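You operate a simulated robot arm through the tools that you are given. There is no shell and no other tool. Be economical: measure what you need, move in short steps, check, and stop when the job is done.

The job below is to be done with a simulated robot arm. You get a single attempt, and the scene is never put back.

JOB
Record on the loaded belt from 0 to 5 MIN, then file it.
Fine: it goes into the small green rack; switch on, keep RECORD down till the pointer is at the mark, switch off before the belt comes out; hands off the belt while it runs.

It is judged by the outcome, as a careful person would: the job done as asked, and still so three seconds after it is handed in. It fails if anything else is knocked over, pushed out of place, dropped, spilled or broken.

ROBOT AND FRAMES
A 7-joint arm with a two-finger parallel gripper, fixed in place. Base frame: the origin is at the foot of the arm, x ahead of it, y to its left, z up. Readings come in mm, degrees, newtons and seconds.
With the tool pointing down near the work surface it reaches from about 220 to 740 mm from the base axis. Its first joint turns from -166.0 to 166.0 degrees. Payload 1.57 kg.
The tool frame sits at the grasp point between the pads (the TCP): z along the fingers, y along the line on which they close. The tips reach 30 mm beyond it. Largest opening 110 mm; finger width 24, thickness 12; the body of the gripper, 48 by 112 mm, starts 78 mm behind the TCP.
Orientation is told as [roll, pitch, yaw] about the base's x, y, z axes, in that order, counted from this pose: with the fingers straight down and closing along the base's y, the tool's x points along the base's -x, its y along +y and its z along -z.

CONTROLS
- The arm moves only by the tool apply_moves. Its argument "commands" is a list of rows, each an object of numbers (a shift or turn left out is 0, a gripper value left out holds the last): "jaw": the closure, from 0 (fully open) to 1 (shut); "tx", "ty", "tz": the shift along the tool's x, y, z in units of 20 mm (1.0 is 20 mm); "wx", "wy", "wz": the turn, a rotation vector about the tool's x, y, z in units of 8 degrees (1.0 is 8 degrees). In form: [{"jaw": .., "tx": .., "ty": .., "tz": .., "wx": .., "wy": .., "wz": ..}, ...]. A call has 1 to 10 rows; each row shifts and turns the commanded pose from where the row before left it, along the tool's axes as they then stand. A call with a number of a shift or a turn outside -1 to 1 is refused whole. A row lasts 0.2 s, in which the tool goes at most 50 mm and 8.6 degrees; a call with a longer step from one row to the next is refused whole, and so is a gripper value outside its range. Where a pose cannot be reached the arm comes as near as it can. A force on the tool above 40 N (or 10 N above the force at the start of the call, whichever is more), or a blocked arm, ends the call early, and 0.2 s more pass. Each finger travels about 45 mm/s and halts on what it meets, pressing with about 43 N; the grip force reading is that of the motor and also rises with nothing between the fingers. The clock runs only during rows and for 0.2 s after the last one: add rows that do not move to give the fingers time. It gives the time, the measured TCP pose, the force on the tool (base axes), the opening and the grip force at its end, in the units of the frame above (readings bear some noise), with the torque about the TCP (base axes, N m) and any sound that the robot's microphone picked up, and new pictures: "show" is both (left out), scene, wrist or none.
- Cameras (640 x 400 px; columns grow to the right, rows downward): "scene" is fixed at [223.5, 651.6, 1579.7]; the picture's right is [-0.58, -0.81, 0.00], its down [-0.76, 0.55, -0.34] and it looks along [0.28, -0.20, -0.94] (base axes); focal length 344 px, centre (320, 200). "wrist" rides on the gripper at [70, 16, -141] in the tool frame; the picture's right is [-0.23, 0.97, 0.00], its down [-0.86, -0.20, -0.48] and it looks along [-0.47, -0.11, 0.88] (tool axes); focal length 222 px, centre (320, 200).
- lift_body(by): slides the trunk up (or, below 0, down) by that many mm; the arm rides with it, the base frame stays. It gives what a move gives, with no picture.
- point_at(camera, pixels): for up to 12 pixels [column, row] of the newest picture of that camera ("zoom" is the newest enlarged one), the place [x, y, z] in the base frame of the surface seen there, good to about 2 mm. The clock stands still meanwhile.
- inspect(camera, box): a new picture of the part [left, top, right, bottom] of that camera's present view, enlarged. The clock stands still meanwhile.
- sign_off(): hands the job in; it is judged then, once.

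Keep the steps short. Do not move on a guess: measure, check each grasp and each placing, and mend mistakes. In all there are 80 turns and 200 pictures (those below and enlarged ones count). Leave the gripper open and the arm clear of the work at the hand-in unless told otherwise, and finish with a single line.

The tools are called as a command line: name --argument value ..., lists and objects as JSON in quotes. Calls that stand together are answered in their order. apply_moves: Moves the arm, as the interface text tells. Its arguments: {"type":"object","properties":{"commands":{"type":"array","items":{"type":"object","properties":{"jaw":{"type":"number"},"tx":{"type":"number"},"ty":{"type":"number"},"tz":{"type":"number"},"wx":{"type":"number"},"wy":{"type":"number"},"wz":{"type":"number"}}}},"show":{"type":"string","enum":["both","scene","wrist","none"]}},"required":["commands"]} The other tools are called the same way: lift_body (by) slides the trunk up or down; point_at (camera, pixels) gives the place of the surface under pixels of a picture; inspect (camera, box) takes an enlarged picture of a part of a camera's view; sign_off () hands the job in.

At the start:

```text
clock: 0.0
tcp_pos: [361.2, 320.9, 1144.5]
ee_rot: [0.0, 0.0, 0.0]
wrist_force: [-0.1, 0.0, -0.1]
moment: [-0.01, 0.01, 0.01]
width: 109.9
gripper_force: 0.1
trunk travel left (down, up): [-451.0, 139.0]
```

scene: 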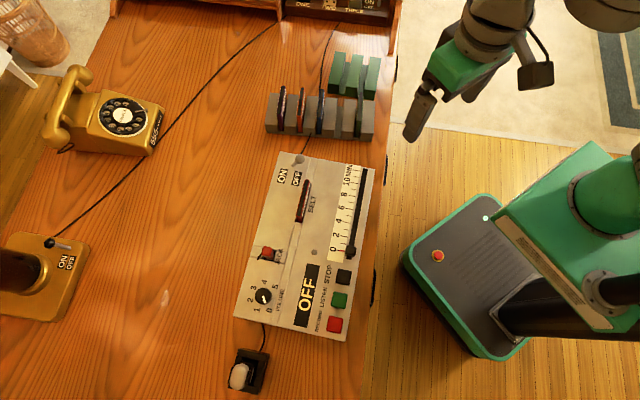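
wrist: 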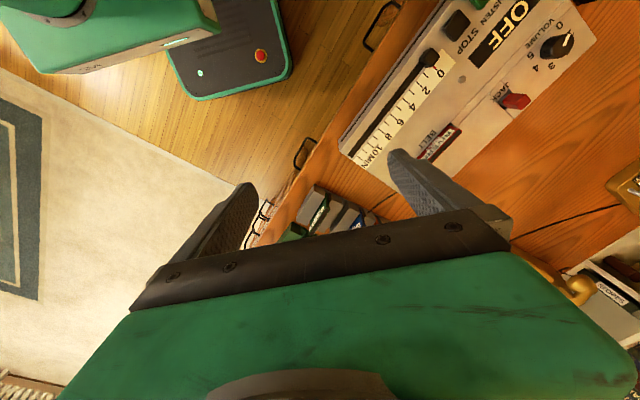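

I see a dictation machine at about (305,245) in the scene picture, with racks above it. I'll enlarge the machine and the racks.

inspect --camera "scene" --box '[225, 145, 385, 245]'

inspect --camera "scene" --box '[225, 240, 385, 340]'

inspect --camera "scene" --box '[250, 45, 394, 145]'

```text
4.00 times, centred on (305, 195) of scene
```

zoom: 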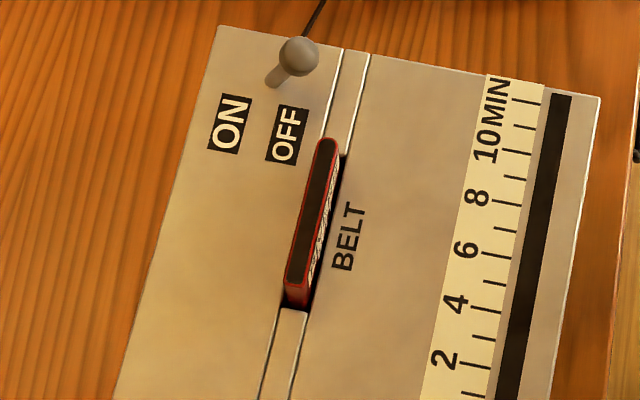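

```text
4.00 times, centred on (305, 290) of scene
```

zoom: 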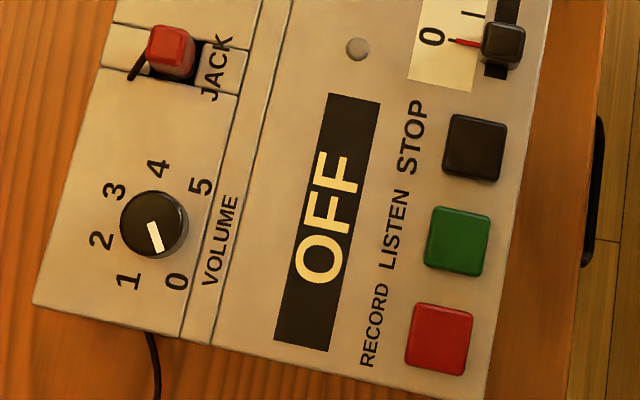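

```text
4.00 times, centred on (322, 95) of scene
```

zoom: 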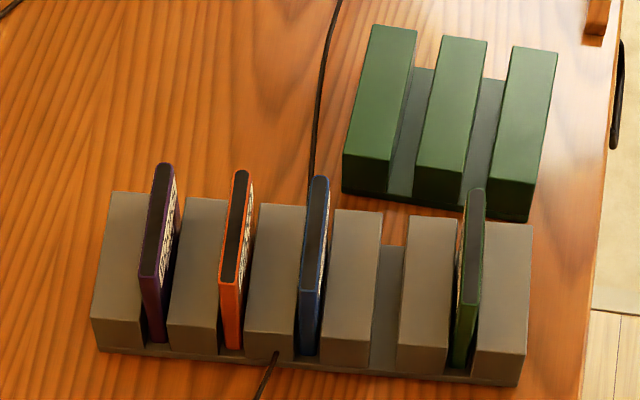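

The power lever seems to lean to OFF, and the pointer is at 0. I'll measure points on the machine and look at the device with the white part at the bottom.

point_at --camera "scene" --pixels '[[299, 159], [294, 166], [306, 184], [297, 219], [335, 325], [339, 300], [343, 277], [351, 251], [342, 250], [320, 315], [290, 200], [263, 254]]'

inspect --camera "scene" --box '[200, 330, 296, 390]'

inspect --camera "wrist" --box '[340, 0, 600, 162]'

```text
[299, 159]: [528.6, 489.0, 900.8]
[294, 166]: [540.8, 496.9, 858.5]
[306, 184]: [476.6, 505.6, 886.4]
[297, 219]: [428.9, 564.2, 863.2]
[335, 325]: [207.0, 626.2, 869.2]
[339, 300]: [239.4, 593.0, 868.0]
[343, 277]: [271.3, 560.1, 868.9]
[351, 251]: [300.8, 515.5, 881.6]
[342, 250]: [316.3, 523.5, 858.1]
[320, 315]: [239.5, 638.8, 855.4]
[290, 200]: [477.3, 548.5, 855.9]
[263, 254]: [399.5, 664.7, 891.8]
```

```text
6.67 times, centred on (248, 360) of scene
```

zoom: 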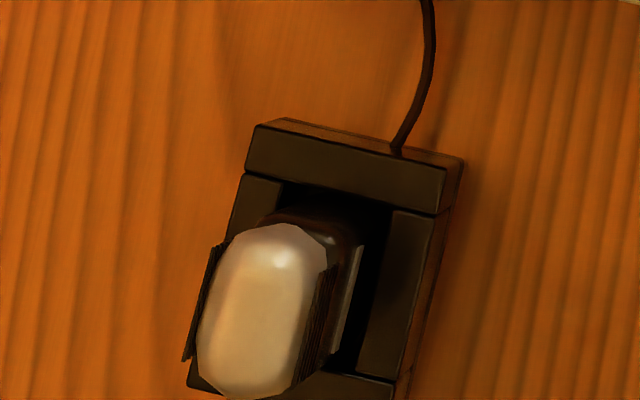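

```text
2.46 times, centred on (470, 81) of wrist
```

zoom: 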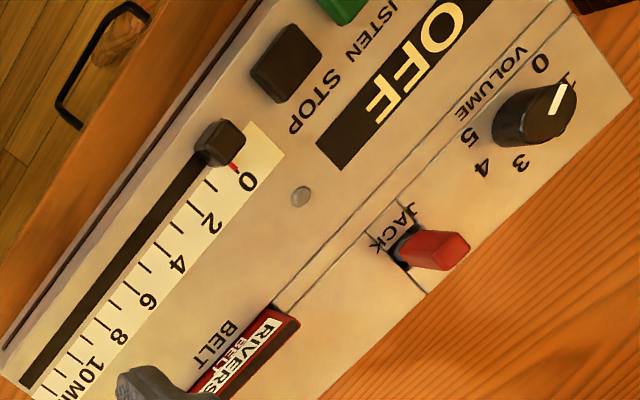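

Next I measure the green rack. I'll enlarge it more tightly first.

inspect --camera "scene" --box '[322, 45, 394, 105]'

```text
6.67 times, centred on (358, 75) of scene
```

zoom: 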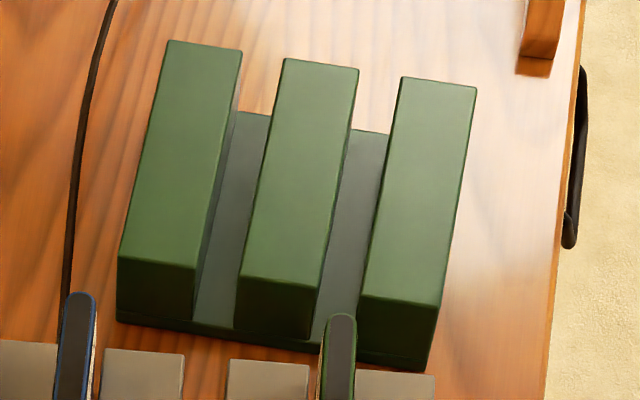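

point_at --camera "zoom" --pixels '[[238, 52], [194, 262], [286, 64], [244, 272], [356, 72], [315, 282], [404, 82], [364, 292], [225, 240], [340, 240], [340, 322], [80, 120]]'

inspect --camera "scene" --box '[280, 165, 328, 235]'

```text
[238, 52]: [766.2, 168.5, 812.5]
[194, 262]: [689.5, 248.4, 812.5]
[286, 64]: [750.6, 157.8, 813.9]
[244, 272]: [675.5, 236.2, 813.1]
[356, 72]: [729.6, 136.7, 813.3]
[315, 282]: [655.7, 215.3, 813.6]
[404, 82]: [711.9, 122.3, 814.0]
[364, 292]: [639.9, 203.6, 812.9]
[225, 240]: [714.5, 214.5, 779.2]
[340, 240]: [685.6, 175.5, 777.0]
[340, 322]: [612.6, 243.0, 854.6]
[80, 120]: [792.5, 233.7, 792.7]
```

```text
5.71 times, centred on (304, 200) of scene
```

zoom: 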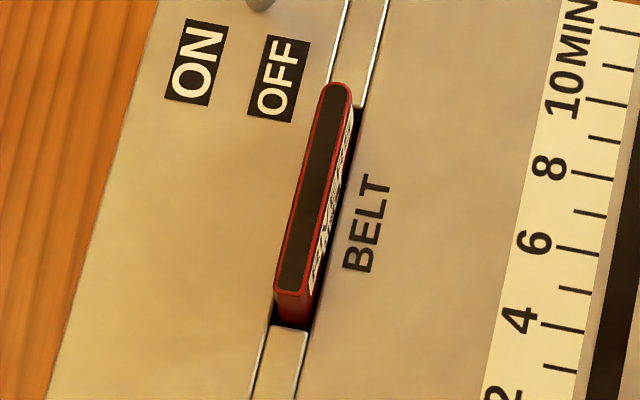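

point_at --camera "zoom" --pixels '[[336, 92], [326, 100], [348, 100], [283, 285], [304, 288], [315, 190], [290, 320], [364, 118], [276, 328], [312, 270], [338, 240], [345, 150]]'

point_at --camera "scene" --pixels '[[361, 92], [342, 85], [360, 128], [319, 92], [322, 132], [374, 115], [300, 90], [283, 90], [300, 151], [374, 170], [235, 315], [220, 250]]'

```text
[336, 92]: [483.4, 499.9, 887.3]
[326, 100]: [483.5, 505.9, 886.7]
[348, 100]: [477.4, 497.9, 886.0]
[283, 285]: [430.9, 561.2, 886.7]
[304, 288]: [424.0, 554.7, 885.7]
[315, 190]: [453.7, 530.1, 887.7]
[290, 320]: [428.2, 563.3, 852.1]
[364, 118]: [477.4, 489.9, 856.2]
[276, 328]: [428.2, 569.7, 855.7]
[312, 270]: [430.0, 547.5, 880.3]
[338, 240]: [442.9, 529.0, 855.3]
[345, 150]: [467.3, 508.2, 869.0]
```

```text
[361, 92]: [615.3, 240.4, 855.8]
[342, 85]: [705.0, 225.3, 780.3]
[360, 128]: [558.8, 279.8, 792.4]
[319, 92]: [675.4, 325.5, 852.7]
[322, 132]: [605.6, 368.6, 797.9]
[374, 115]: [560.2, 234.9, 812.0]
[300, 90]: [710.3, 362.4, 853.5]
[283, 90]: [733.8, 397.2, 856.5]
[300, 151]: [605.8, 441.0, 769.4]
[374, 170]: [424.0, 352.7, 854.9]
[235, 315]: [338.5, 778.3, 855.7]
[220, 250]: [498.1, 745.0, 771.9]
```

I now have the geometry:
- The machine and rack long axis is about (0.69, -0.72).
- The belt top is at (455, 530, 887), and the machine top is at about z 856.
- The rack slots are about 18 mm wide.

Next I turn the tool about 46° so it closes across the machine, then lower the trunk partway.

apply_moves --commands '[{"wz": 0.96, "jaw": 1}, {"wz": 0.96}, {"wz": 0.96}, {"wz": 0.96}, {"wz": 0.96}, {"wz": 0.97}, {}]' --show "none"

lift_body --by -150

```text
clock: 1.6
tcp_pos: [360.5, 320.6, 1147.0]
ee_rot: [0.2, 0.1, -46.2]
wrist_force: [-0.2, 0.3, 0.4]
moment: [0.01, 0.03, 0.04]
width: 0.1
gripper_force: 18.1
trunk travel left (down, up): [-451.0, 139.0]
```

```text
clock: 3.4
tcp_pos: [360.0, 320.4, 995.8]
ee_rot: [-0.1, 0.0, -46.1]
wrist_force: [0.1, -0.4, 0.0]
moment: [0.03, 0.02, 0.0]
width: 0.1
gripper_force: 21.5
trunk travel left (down, up): [-301.0, 289.0]
```

The tool axes are now aligned with the machine. I move along the tool's y axis to hover on the OFF (inner) side of the toggle lever.

apply_moves --commands '[{"ty": 1}, {"ty": 1}, {"ty": 1}, {"ty": 1}, {"ty": 1}, {"ty": 1}, {"ty": 1}, {"ty": 1}, {"ty": 1}, {"ty": 0.7, "tx": 0.1, "tz": 0.8}]'

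```text
clock: 5.5
tcp_pos: [481.1, 437.9, 973.0]
ee_rot: [0.0, 0.0, -46.1]
wrist_force: [-1.1, -0.1, -0.1]
moment: [0.0, -0.01, 0.0]
width: 0.0
gripper_force: 21.6
out of reach, approached as far as the arm can: row 9, 10
trunk travel left (down, up): [-301.0, 289.0]
```

scene: 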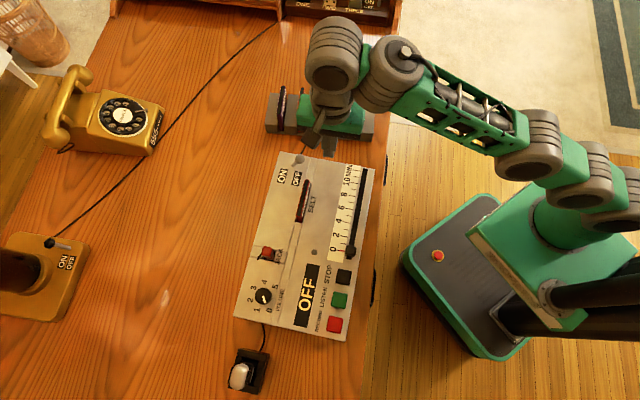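
wrist: 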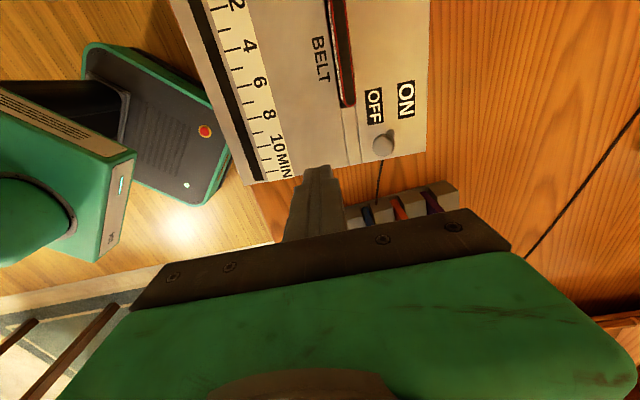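

The arm stopped short at radius 650 while high up. I test whether going lower gives more reach.

apply_moves --commands '[{"tz": 1}, {"tz": 1}, {"tz": 0.7}, {}]' --show "none"

```text
clock: 6.5
tcp_pos: [481.1, 439.0, 918.9]
ee_rot: [0.2, 0.1, -46.1]
wrist_force: [0.2, -0.1, 0.9]
moment: [0.02, 0.02, 0.03]
width: 0.0
gripper_force: 21.0
trunk travel left (down, up): [-301.0, 289.0]
```

apply_moves --commands '[{"ty": 0.5}, {"ty": 0.5}, {}]' --show "none"

```text
clock: 7.3
tcp_pos: [494.8, 451.3, 919.5]
ee_rot: [0.0, 0.0, -46.1]
wrist_force: [1.1, 0.2, 0.5]
moment: [-0.03, 0.02, -0.01]
width: 0.3
gripper_force: 20.8
trunk travel left (down, up): [-301.0, 289.0]
```

Lower relative to the trunk does give more reach. I raise the trunk by 120 and bring the tool back down.

lift_body --by 120

apply_moves --commands '[{"tz": 1}, {"tz": 1}, {"tz": 1}, {"tz": 1}, {"tz": 1}, {"tz": 0.8}, {"ty": 0.6}, {"ty": 0.6}, {}]'

```text
clock: 8.8
tcp_pos: [494.8, 452.9, 1038.6]
ee_rot: [0.0, 0.0, -46.0]
wrist_force: [0.2, -0.2, -0.3]
moment: [-0.03, 0.01, 0.0]
width: 0.0
gripper_force: 21.7
trunk travel left (down, up): [-421.0, 169.0]
```

```text
clock: 10.8
tcp_pos: [511.9, 468.4, 923.1]
ee_rot: [0.0, 0.1, -46.1]
wrist_force: [-0.3, 0.1, -0.2]
moment: [0.03, 0.0, -0.03]
width: 0.0
gripper_force: 20.7
trunk travel left (down, up): [-421.0, 169.0]
```

scene: 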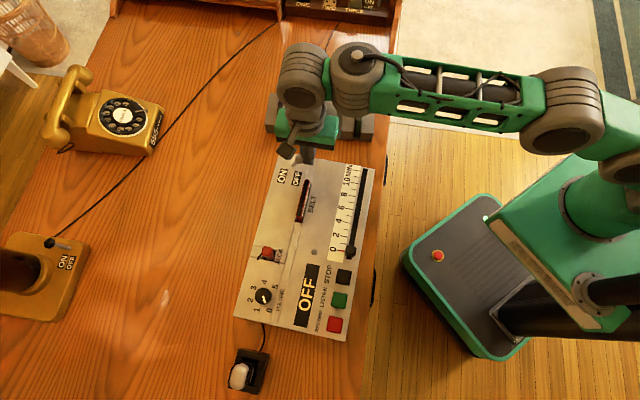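
wrist: 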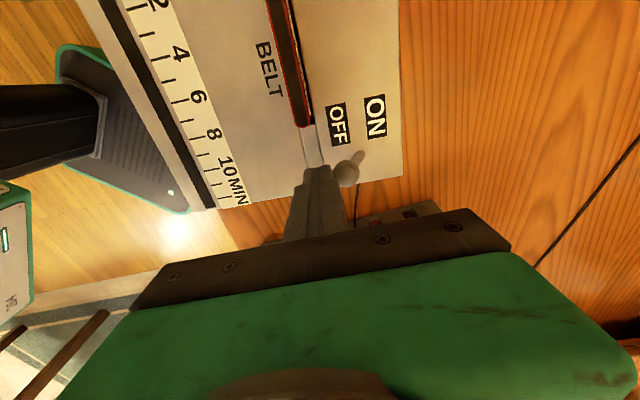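

The reach is good now. I zoom in on the finger and lever near (335,180) in the wrist view.

inspect --camera "wrist" --box '[260, 120, 420, 220]'

```text
4.00 times, centred on (340, 170) of wrist
```

zoom: 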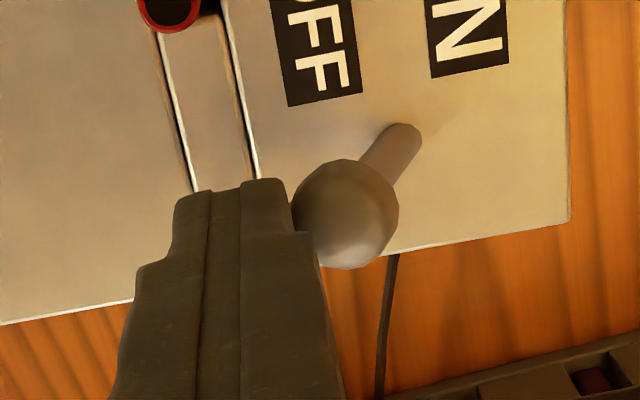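

point_at --camera "zoom" --pixels '[[345, 205], [300, 210], [392, 205], [345, 165], [345, 262], [410, 130], [385, 170], [230, 190], [280, 190]]'

```text
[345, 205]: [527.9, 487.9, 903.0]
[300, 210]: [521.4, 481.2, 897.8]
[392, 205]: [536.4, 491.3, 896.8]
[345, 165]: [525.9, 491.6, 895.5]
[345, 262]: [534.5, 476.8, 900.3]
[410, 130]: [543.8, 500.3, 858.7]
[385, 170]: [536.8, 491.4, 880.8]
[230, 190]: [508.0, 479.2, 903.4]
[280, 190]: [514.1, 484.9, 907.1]
```

The ball centre is about (529, 486, 896), with a 3 mm gap to the finger. I descend 13 mm, then push toward ON (+tool y) in steps.

apply_moves --commands '[{"ty": -0.1, "tz": 0.65}, {"ty": 0.5}, {"ty": 0.5}, {"ty": 0.5}, {}]' --show "wrist"

```text
clock: 12.1
tcp_pos: [528.3, 485.3, 908.1]
ee_rot: [0.0, 0.0, -46.1]
wrist_force: [-0.9, 0.2, 0.5]
moment: [0.03, -0.03, 0.0]
width: 0.0
gripper_force: 21.6
out of reach, approached as far as the arm can: row 4
trunk travel left (down, up): [-421.0, 169.0]
heard: click
```

wrist: 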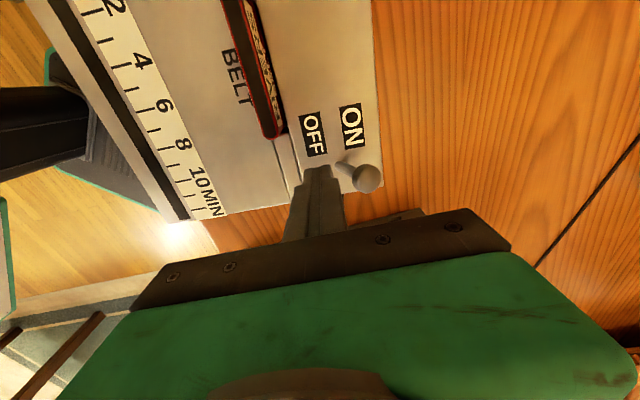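

I heard a click and the lever leans to ON. I back off, rise, and look at the display.

apply_moves --commands '[{"ty": -0.8}, {"tz": -1, "ty": -0.5}, {"tz": -1, "ty": -1}, {"tz": -0.8, "ty": -1}, {"ty": -1, "tx": 1}, {"ty": -1, "tx": 1}, {"ty": -1, "tx": 1}, {"ty": -1, "tx": 1}, {"tx": 1}]'

inspect --camera "scene" --box '[225, 240, 385, 340]'

```text
clock: 14.1
tcp_pos: [353.4, 455.0, 965.0]
ee_rot: [0.0, 0.0, -46.2]
wrist_force: [0.2, 0.0, 0.2]
moment: [0.0, 0.0, 0.01]
width: 0.3
gripper_force: 21.1
trunk travel left (down, up): [-421.0, 169.0]
```

scene: 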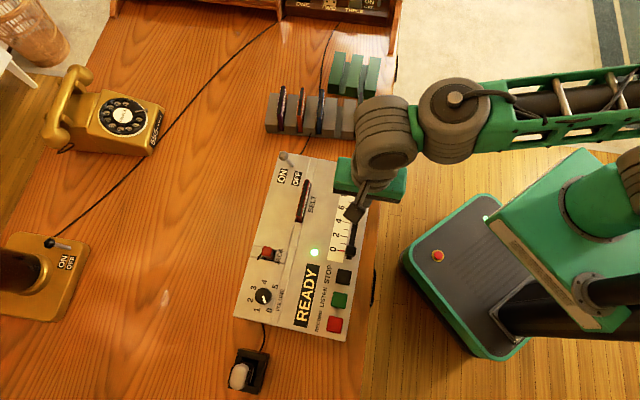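
wrist: 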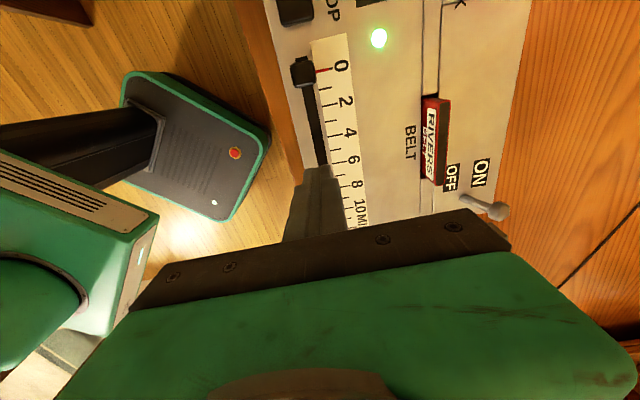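

```text
4.00 times, centred on (305, 290) of scene
```

zoom: 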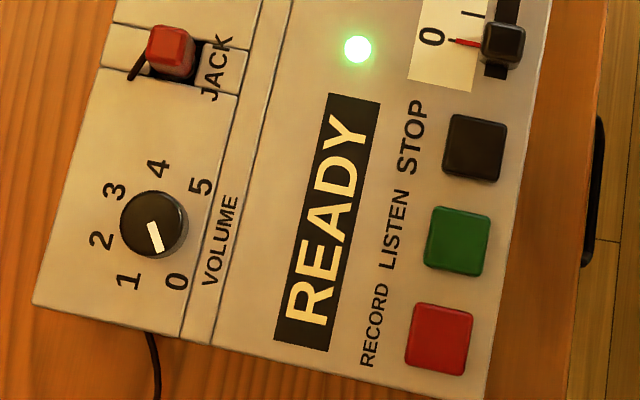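

The display reads READY. I measure the RECORD button's corners and the pointer's 0 position.

point_at --camera "zoom" --pixels '[[440, 335], [415, 310], [468, 318], [408, 362], [462, 370], [458, 242], [465, 42], [420, 340]]'

inspect --camera "wrist" --box '[270, 30, 430, 230]'

```text
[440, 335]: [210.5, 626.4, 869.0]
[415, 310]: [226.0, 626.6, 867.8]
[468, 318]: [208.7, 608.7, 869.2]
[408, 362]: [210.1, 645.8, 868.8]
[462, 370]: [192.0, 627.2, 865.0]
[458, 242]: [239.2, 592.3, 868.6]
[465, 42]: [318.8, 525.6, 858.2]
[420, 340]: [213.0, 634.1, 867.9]
```

```text
2.00 times, centred on (350, 130) of wrist
```

zoom: 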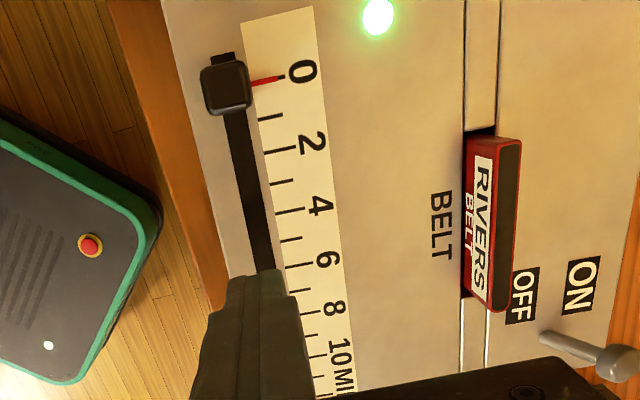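

Hovering over RECORD at (210, 627) comes next. From there I check whether the pointer stays visible.

apply_moves --commands '[{"tx": 1, "ty": 0.8}, {"tx": 1}, {"tx": 1}, {"tx": 1}, {"tx": 1}, {"tx": 1}, {"tx": 1}, {"tx": 1}, {"tx": 1}, {"tx": 1}]' --show "none"

apply_moves --commands '[{"tx": 1, "tz": 0.5}, {"tx": 0.17, "tz": 1}, {"tz": 1}, {}]'

```text
clock: 16.2
tcp_pos: [226.3, 612.3, 965.5]
ee_rot: [0.0, 0.1, -46.1]
wrist_force: [-0.1, 0.3, 0.0]
moment: [-0.03, 0.05, -0.01]
width: 0.0
gripper_force: 21.4
trunk travel left (down, up): [-421.0, 169.0]
```

```text
clock: 17.2
tcp_pos: [209.8, 628.8, 914.8]
ee_rot: [0.0, 0.0, -46.0]
wrist_force: [1.1, -0.7, -0.1]
moment: [0.01, -0.01, -0.01]
width: 0.0
gripper_force: 21.2
trunk travel left (down, up): [-421.0, 169.0]
```

scene: 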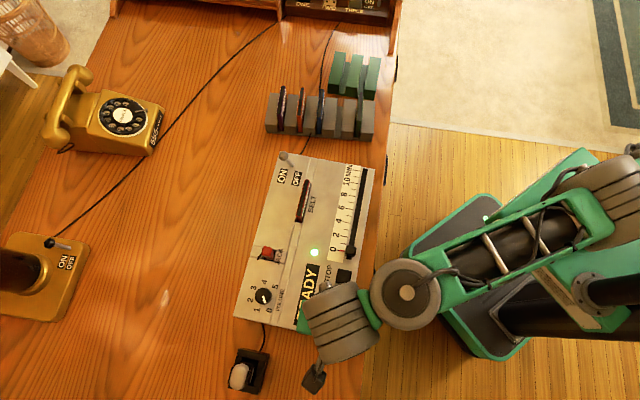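
wrist: 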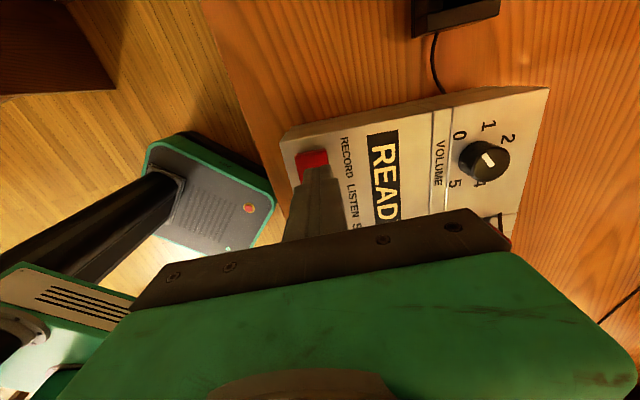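

The scene camera still sees the pointer at (350,252), and the finger is centred over RECORD. I descend to contact and start pressing in small steps.

apply_moves --commands '[{"tz": 0.7}, {"tz": 0.15}, {"tz": 0.15}]' --show "scene"

```text
clock: 18.1
tcp_pos: [209.5, 628.5, 895.6]
ee_rot: [0.1, 0.0, -46.1]
wrist_force: [-0.4, 0.7, 1.7]
moment: [0.05, 0.02, 0.03]
width: 0.0
gripper_force: 21.5
trunk travel left (down, up): [-421.0, 169.0]
```

scene: 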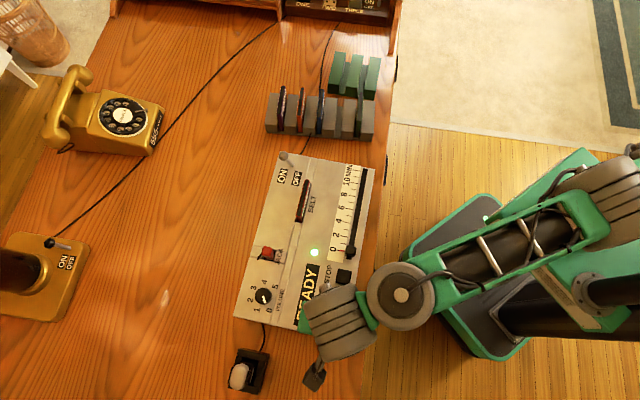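

Force is 1.7 N and the display still reads READY. I press a little further.

apply_moves --commands '[{"tz": 0.12}, {"tz": 0.12}]' --show "scene"

inspect --camera "scene" --box '[290, 160, 386, 280]'

```text
clock: 18.6
tcp_pos: [210.3, 628.4, 891.2]
ee_rot: [0.1, 0.1, -46.0]
wrist_force: [1.2, -0.5, 5.5]
moment: [0.0, 0.02, 0.07]
width: 0.0
gripper_force: 21.1
trunk travel left (down, up): [-421.0, 169.0]
heard: click
```

scene: 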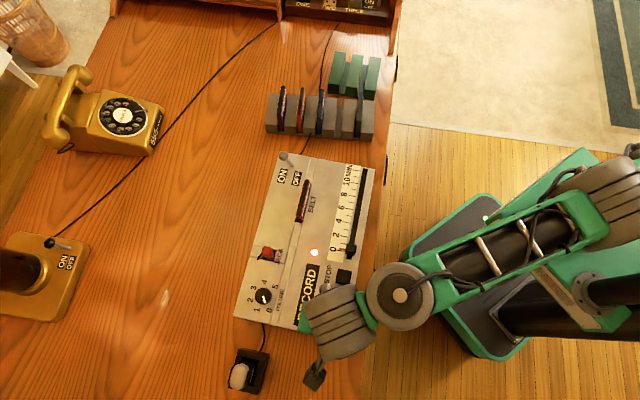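

```text
3.33 times, centred on (338, 220) of scene
```

zoom: 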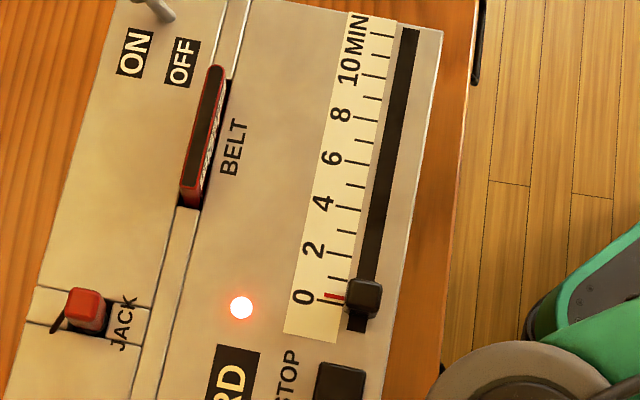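

It clicked and shows RECORD, with a red lamp. I add 1 mm for margin, hold for about a second, and check the pointer rate.

apply_moves --commands '[{"tz": 0.05}, {}, {}, {}]' --show "none"

inspect --camera "scene" --box '[314, 160, 378, 280]'

```text
clock: 19.6
tcp_pos: [210.7, 627.9, 890.7]
ee_rot: [0.1, 0.1, -46.0]
wrist_force: [1.3, 1.6, 12.9]
moment: [0.01, -0.06, 0.03]
width: 0.0
gripper_force: 21.3
trunk travel left (down, up): [-421.0, 169.0]
```

```text
3.33 times, centred on (346, 220) of scene
```

zoom: 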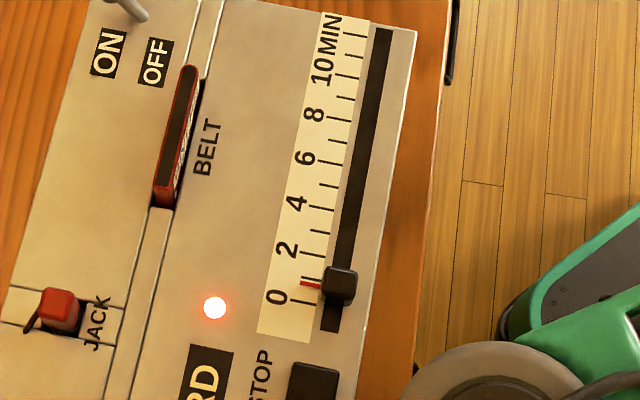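

The pointer is at about 0.75 after about 1.2 s. I hold another 3 s or so.

apply_moves --commands '[{}, {}, {}, {}, {}, {}, {}, {}, {}, {}]' --show "none"

inspect --camera "scene" --box '[330, 160, 378, 280]'

```text
clock: 21.9
tcp_pos: [209.2, 627.8, 890.1]
ee_rot: [0.1, 0.0, -46.2]
wrist_force: [2.7, 5.2, 15.4]
moment: [0.11, -0.08, 0.01]
width: 0.0
gripper_force: 21.1
trunk travel left (down, up): [-421.0, 169.0]
```

```text
3.33 times, centred on (354, 220) of scene
```

zoom: 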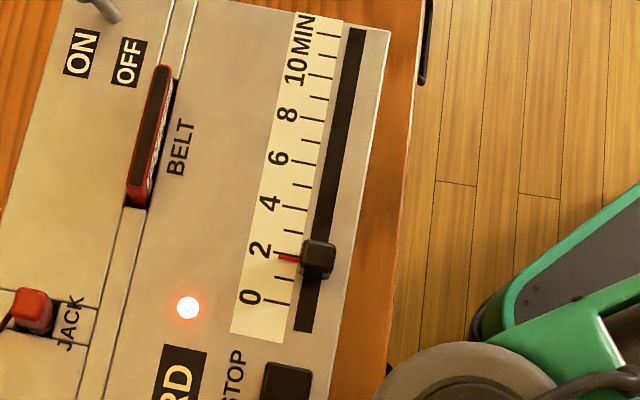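

The rate is about 0.48 marks/s and the pointer is at about 1.87. I hold through two more 10-row calls, about 4.4 s.

apply_moves --commands '[{}, {}, {}, {}, {}, {}, {}, {}, {}, {}]' --show "none"

apply_moves --commands '[{}, {}, {}, {}, {}, {}, {}, {}, {}, {}]' --show "none"

inspect --camera "scene" --box '[334, 190, 374, 260]'

```text
clock: 24.1
tcp_pos: [209.7, 626.9, 889.5]
ee_rot: [0.1, 0.1, -46.1]
wrist_force: [2.4, 1.8, 15.6]
moment: [0.06, -0.04, 0.0]
width: 0.0
gripper_force: 21.3
trunk travel left (down, up): [-421.0, 169.0]
```

```text
clock: 26.2
tcp_pos: [210.6, 627.9, 889.4]
ee_rot: [0.1, 0.1, -46.1]
wrist_force: [1.3, 1.1, 14.4]
moment: [-0.02, -0.04, -0.02]
width: 0.2
gripper_force: 21.3
trunk travel left (down, up): [-421.0, 169.0]
```

```text
5.71 times, centred on (354, 225) of scene
```

zoom: 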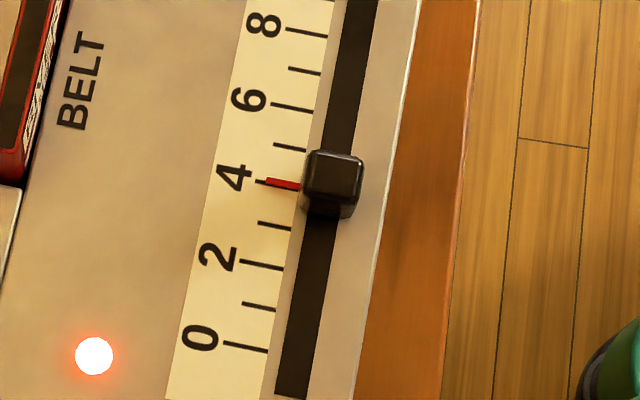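

The pointer is at about 4.0 and the rate is about 0.5/s. I hold 1.2 s more, then measure carefully.

apply_moves --commands '[{}, {}, {}, {}, {}]' --show "none"

inspect --camera "scene" --box '[338, 200, 370, 240]'

```text
clock: 27.4
tcp_pos: [209.4, 628.1, 889.7]
ee_rot: [0.1, 0.0, -46.1]
wrist_force: [0.3, 0.4, 14.7]
moment: [0.03, -0.01, 0.03]
width: 0.0
gripper_force: 21.6
trunk travel left (down, up): [-421.0, 169.0]
```

```text
10.00 times, centred on (354, 220) of scene
```

zoom: 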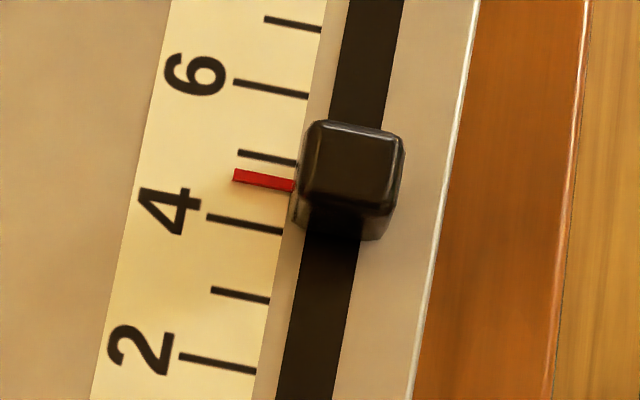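

The pointer is at about 4.66, moving about 0.5/s, so about 0.7 s remains. I hold 0.6 s, then lift straight off.

apply_moves --commands '[{}, {}, {}, {"tz": -1}, {"tz": -1}, {"tz": -1}, {}]' --show "none"

inspect --camera "scene" --box '[338, 200, 370, 240]'

inspect --camera "scene" --box '[225, 145, 385, 345]'

```text
clock: 29.1
tcp_pos: [211.4, 628.7, 949.7]
ee_rot: [0.1, 0.0, -46.0]
wrist_force: [0.3, 0.1, -0.6]
moment: [-0.01, -0.01, 0.02]
width: 0.1
gripper_force: 21.3
trunk travel left (down, up): [-421.0, 169.0]
```

```text
10.00 times, centred on (354, 220) of scene
```

zoom: 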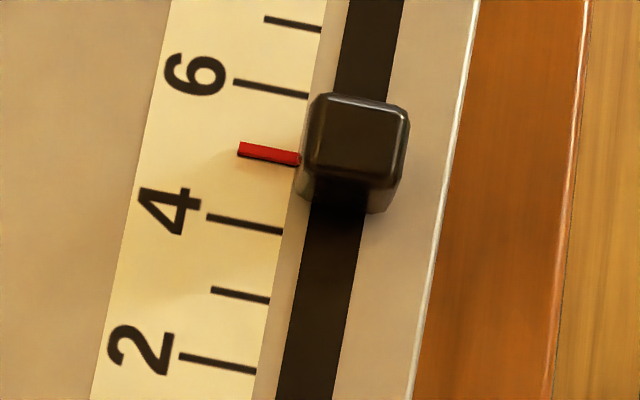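

```text
2.00 times, centred on (305, 245) of scene
```

zoom: 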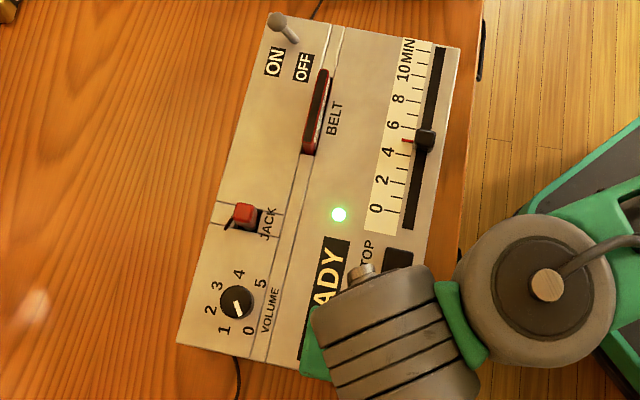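

The pointer covers the 5 mark and the state is READY. Next is switching off. I measure the lever in its ON position, raise the trunk for reach, and open the jaw so the outer finger can go behind the lever.

point_at --camera "zoom" --pixels '[[277, 20], [269, 20], [285, 20], [277, 13], [297, 40], [290, 33]]'

lift_body --by 50

apply_moves --commands '[{"ty": -1, "tx": -1, "jaw": 0}, {"ty": -1, "tx": -1}, {"ty": -1, "tx": -1}, {"tx": -1}, {"tx": -1}, {"tx": -1}, {"tx": -1}, {"tx": -1}, {"tx": -1}, {"tx": -1}]' --show "none"

```text
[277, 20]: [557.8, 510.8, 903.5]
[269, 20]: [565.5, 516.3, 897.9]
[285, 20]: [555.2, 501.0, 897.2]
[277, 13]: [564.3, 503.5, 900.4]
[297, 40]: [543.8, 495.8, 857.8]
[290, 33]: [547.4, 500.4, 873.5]
```

```text
clock: 30.0
tcp_pos: [211.7, 627.5, 999.6]
ee_rot: [0.0, 0.0, -46.2]
wrist_force: [-0.4, -0.6, -0.7]
moment: [-0.01, 0.0, 0.0]
width: 0.1
gripper_force: 21.2
trunk travel left (down, up): [-471.0, 119.0]
```

```text
clock: 32.2
tcp_pos: [307.3, 441.8, 1000.7]
ee_rot: [0.0, -0.1, -46.2]
wrist_force: [-1.2, 0.0, 0.3]
moment: [-0.02, 0.02, 0.02]
width: 110.2
gripper_force: 0.1
trunk travel left (down, up): [-471.0, 119.0]
```

The ball centre is about (560, 508, 894). I hover at about (532, 481) so the outer finger ends up just behind the ball.

apply_moves --commands '[{"ty": 0.9, "tx": -0.91}, {"ty": 0.9, "tx": -0.91}, {"ty": 0.9, "tx": -0.91}, {"ty": 0.9, "tx": -0.91}, {"ty": 0.9, "tx": -0.91, "tz": 0.4}, {"ty": 0.9, "tx": -0.91, "tz": 0.5}, {"ty": 0.9, "tx": -0.9, "tz": 0.5}, {"ty": 0.9, "tz": 0.5}, {"ty": 0.8, "tz": 0.5}, {}]' --show "none"

apply_moves --commands '[{"ty": 0.5}, {"ty": 0.47}, {}]'

```text
clock: 34.4
tcp_pos: [509.7, 461.6, 951.8]
ee_rot: [0.0, 0.0, -46.1]
wrist_force: [-0.1, -0.7, -0.8]
moment: [-0.02, 0.06, 0.02]
width: 109.9
gripper_force: 0.1
trunk travel left (down, up): [-471.0, 119.0]
```

```text
clock: 35.2
tcp_pos: [523.5, 475.4, 950.3]
ee_rot: [0.0, 0.0, -46.1]
wrist_force: [0.1, 0.2, 0.3]
moment: [0.05, 0.0, -0.01]
width: 109.9
gripper_force: 0.1
trunk travel left (down, up): [-471.0, 119.0]
```

scene: 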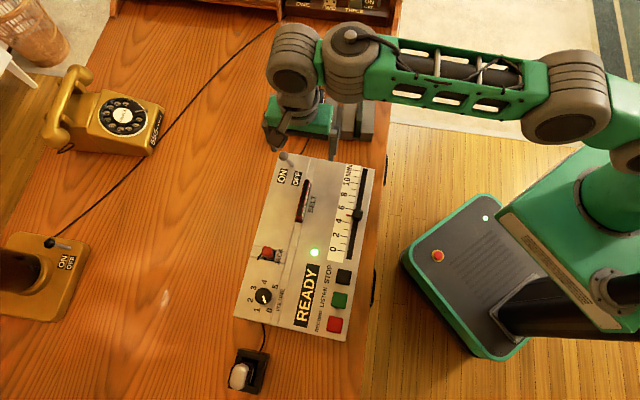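
wrist: 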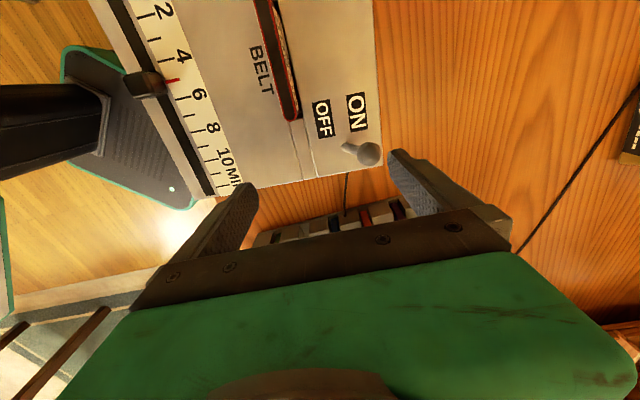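

The arm needs about 9 mm more outward before descending. I go a little lower first to gain reach.

apply_moves --commands '[{"tz": 0.5}, {"ty": 0.25}, {"ty": 0.25}, {}]' --show "wrist"

```text
clock: 36.2
tcp_pos: [530.1, 481.9, 942.3]
ee_rot: [-0.1, 0.0, -46.2]
wrist_force: [-0.2, 0.5, -0.9]
moment: [-0.03, 0.01, 0.04]
width: 109.8
gripper_force: 0.1
trunk travel left (down, up): [-471.0, 119.0]
```

wrist: 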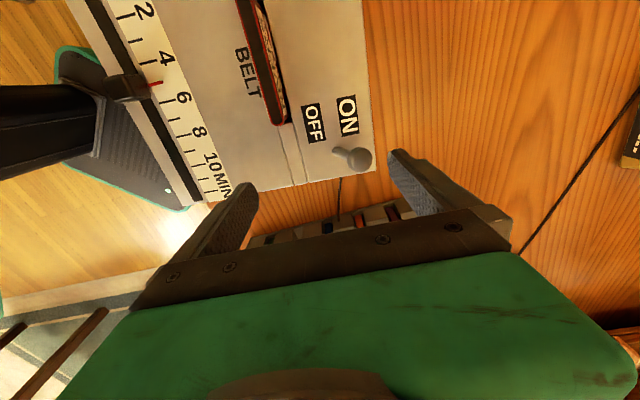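

There is 6 mm clearance behind the ball. I descend 33 mm and check.

apply_moves --commands '[{"tz": 0.6}, {"tz": 0.6}, {"tz": 0.45}, {}]' --show "wrist"

inspect --camera "wrist" --box '[280, 100, 440, 200]'

```text
clock: 37.2
tcp_pos: [530.2, 481.8, 907.7]
ee_rot: [0.0, 0.0, -46.0]
wrist_force: [0.9, -0.1, 0.2]
moment: [-0.01, 0.01, 0.02]
width: 110.0
gripper_force: 0.1
trunk travel left (down, up): [-471.0, 119.0]
```

wrist: 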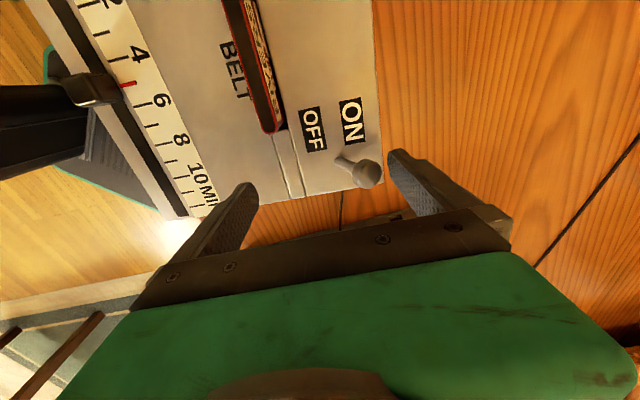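

```text
4.00 times, centred on (360, 150) of wrist
```

zoom: 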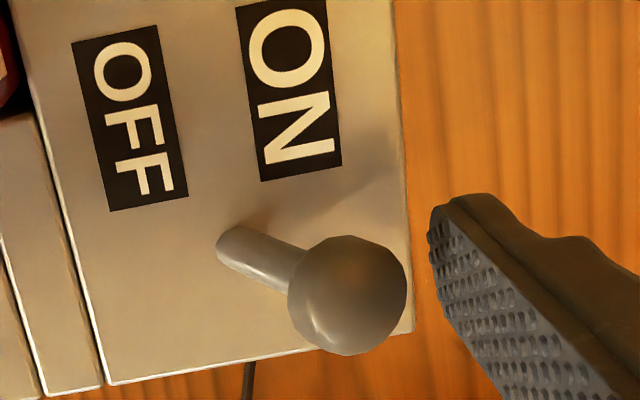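

The pad is behind the ball. I pull inward toward OFF.

apply_moves --commands '[{"ty": -0.5}, {"ty": -0.5}, {"ty": -0.5}, {"ty": -0.4}, {}]' --show "both"

```text
clock: 38.4
tcp_pos: [502.3, 457.1, 908.0]
ee_rot: [0.0, 0.0, -46.2]
wrist_force: [0.1, 1.1, 0.8]
moment: [-0.03, 0.0, 0.01]
width: 110.0
gripper_force: 0.0
trunk travel left (down, up): [-471.0, 119.0]
heard: click
```

scene: 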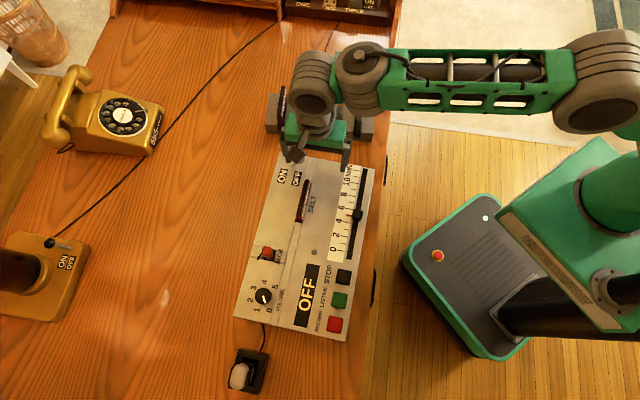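
wrist: 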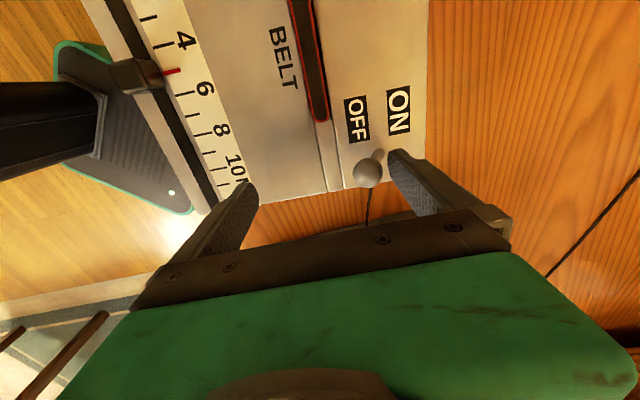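

Switched off: the display reads OFF and the pointer stayed at 5. I rise, move over the belt, and narrow the jaw.

apply_moves --commands '[{"tz": -0.7, "ty": 0.1}, {"tz": -1}, {"tz": -1, "jaw": 0.55}, {"tx": 1}, {"tx": 1}, {"tx": 1, "ty": 0.3}, {"tx": 1, "ty": 0.35}, {"tx": 0.28}, {}]'

```text
clock: 40.4
tcp_pos: [455.3, 527.6, 962.3]
ee_rot: [0.0, 0.0, -46.1]
wrist_force: [-0.4, -0.4, 0.1]
moment: [0.02, -0.01, -0.02]
width: 49.5
gripper_force: 0.0
trunk travel left (down, up): [-471.0, 119.0]
```

scene: 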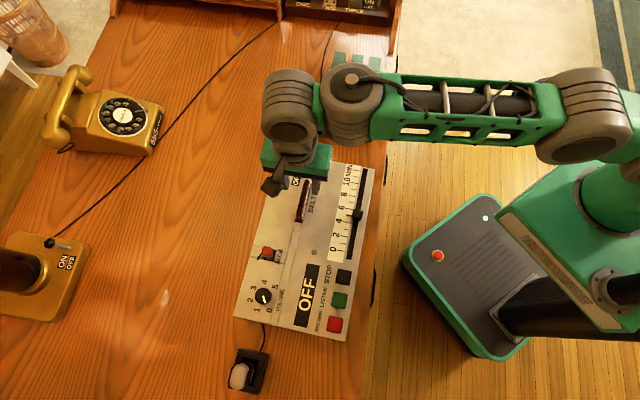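
wrist: 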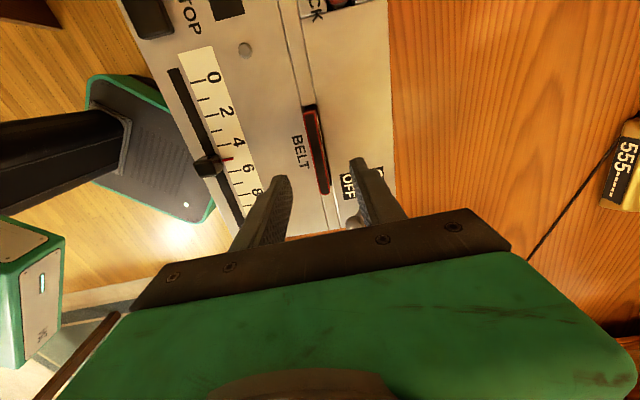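

The belt sits between the fingertips at (317,150) in the wrist view. I refine its position.

point_at --camera "wrist" --pixels '[[309, 112], [323, 190], [313, 150], [319, 150], [308, 130], [317, 130], [321, 180], [329, 180]]'

```text
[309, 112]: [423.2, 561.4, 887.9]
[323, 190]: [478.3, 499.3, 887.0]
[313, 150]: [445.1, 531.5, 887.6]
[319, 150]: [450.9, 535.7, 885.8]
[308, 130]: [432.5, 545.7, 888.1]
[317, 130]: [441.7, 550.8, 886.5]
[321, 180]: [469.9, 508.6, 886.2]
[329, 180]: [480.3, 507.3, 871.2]
```

It's aligned. I descend to z about 891 and close on the belt.

apply_moves --commands '[{"tz": 1, "tx": 0.2}, {"tz": 1}, {"tz": 1}, {"tz": 0.5}, {"jaw": 1}, {}, {}, {}, {}]'

```text
clock: 42.4
tcp_pos: [451.9, 530.4, 892.8]
ee_rot: [0.0, 0.1, -46.1]
wrist_force: [-2.2, -2.6, -0.4]
moment: [-0.1, 0.09, -0.19]
width: 10.8
gripper_force: 28.6
trunk travel left (down, up): [-471.0, 119.0]
```

scene: 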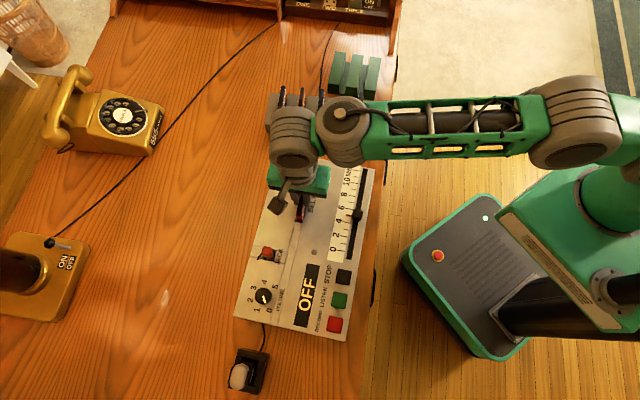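
wrist: 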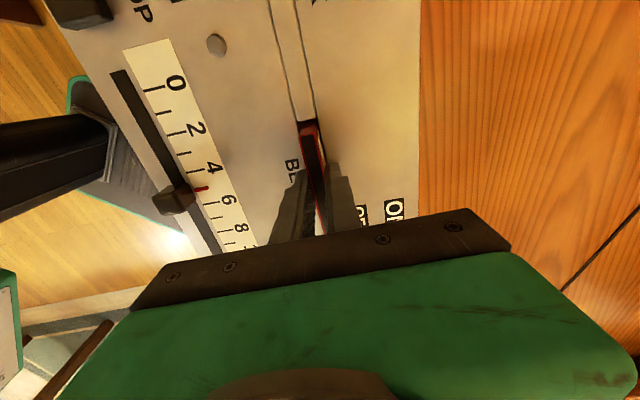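

The grip is firm at 10.8 mm. I lift straight up.

apply_moves --commands '[{"tz": -0.5}, {"tz": -0.6}, {"tz": -0.7}, {"tz": -0.8}, {"tz": -0.9}, {"tz": -0.9}, {"tz": -0.8}, {}]'

```text
clock: 44.2
tcp_pos: [452.7, 530.0, 996.7]
ee_rot: [0.0, -0.1, -46.1]
wrist_force: [-0.2, -0.6, -0.4]
moment: [0.01, 0.0, -0.03]
width: 11.0
gripper_force: 28.7
trunk travel left (down, up): [-471.0, 119.0]
```

scene: 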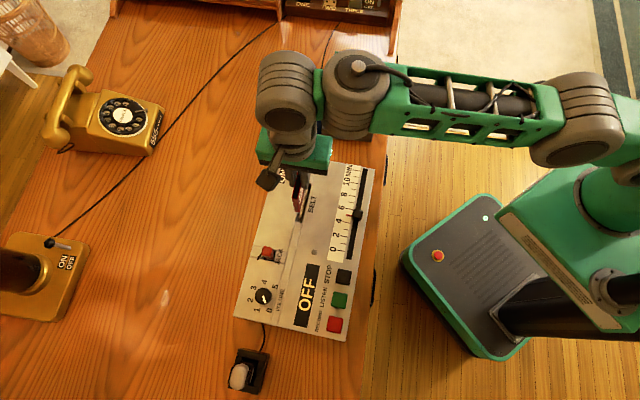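
wrist: 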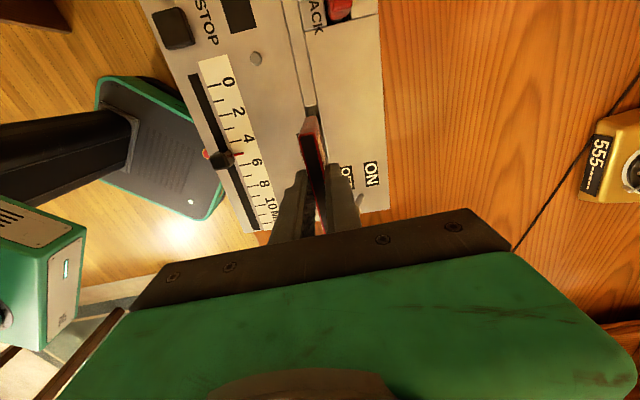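

The belt is out, still held at 11.0 mm. I carry it inward, then along to the small green rack, staying high.

apply_moves --commands '[{"ty": -1}, {"ty": -1}, {"ty": -1}, {"ty": -1, "tx": -1}, {"ty": -0.15, "tx": -1}, {"tx": -1}, {"tx": -1}, {"tx": -1}, {"tx": -1}, {"tx": -1}]' --show "none"

apply_moves --commands '[{"tx": -1}, {"tx": -1}, {"tx": -1}, {"tx": -1}, {"tx": -1}, {"tx": -1}, {"tx": -1}, {"tx": -1}, {"tx": -1}, {"tx": -1}]'

```text
clock: 46.4
tcp_pos: [489.3, 370.9, 997.3]
ee_rot: [0.0, 0.1, -46.1]
wrist_force: [0.8, -0.1, -1.1]
moment: [0.03, 0.01, -0.03]
width: 10.7
gripper_force: 28.7
trunk travel left (down, up): [-471.0, 119.0]
```

```text
clock: 48.6
tcp_pos: [627.4, 227.7, 996.0]
ee_rot: [0.0, 0.0, -46.1]
wrist_force: [-0.4, -0.5, 0.0]
moment: [0.06, 0.02, 0.02]
width: 11.1
gripper_force: 28.6
trunk travel left (down, up): [-471.0, 119.0]
```

scene: 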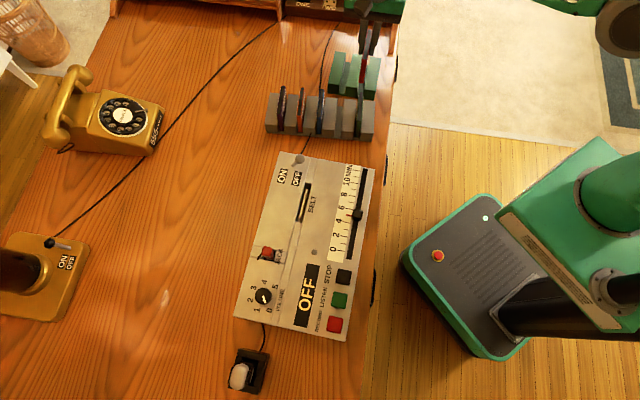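
wrist: 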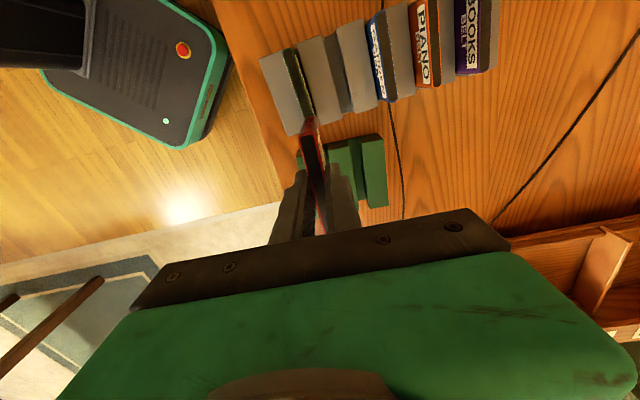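

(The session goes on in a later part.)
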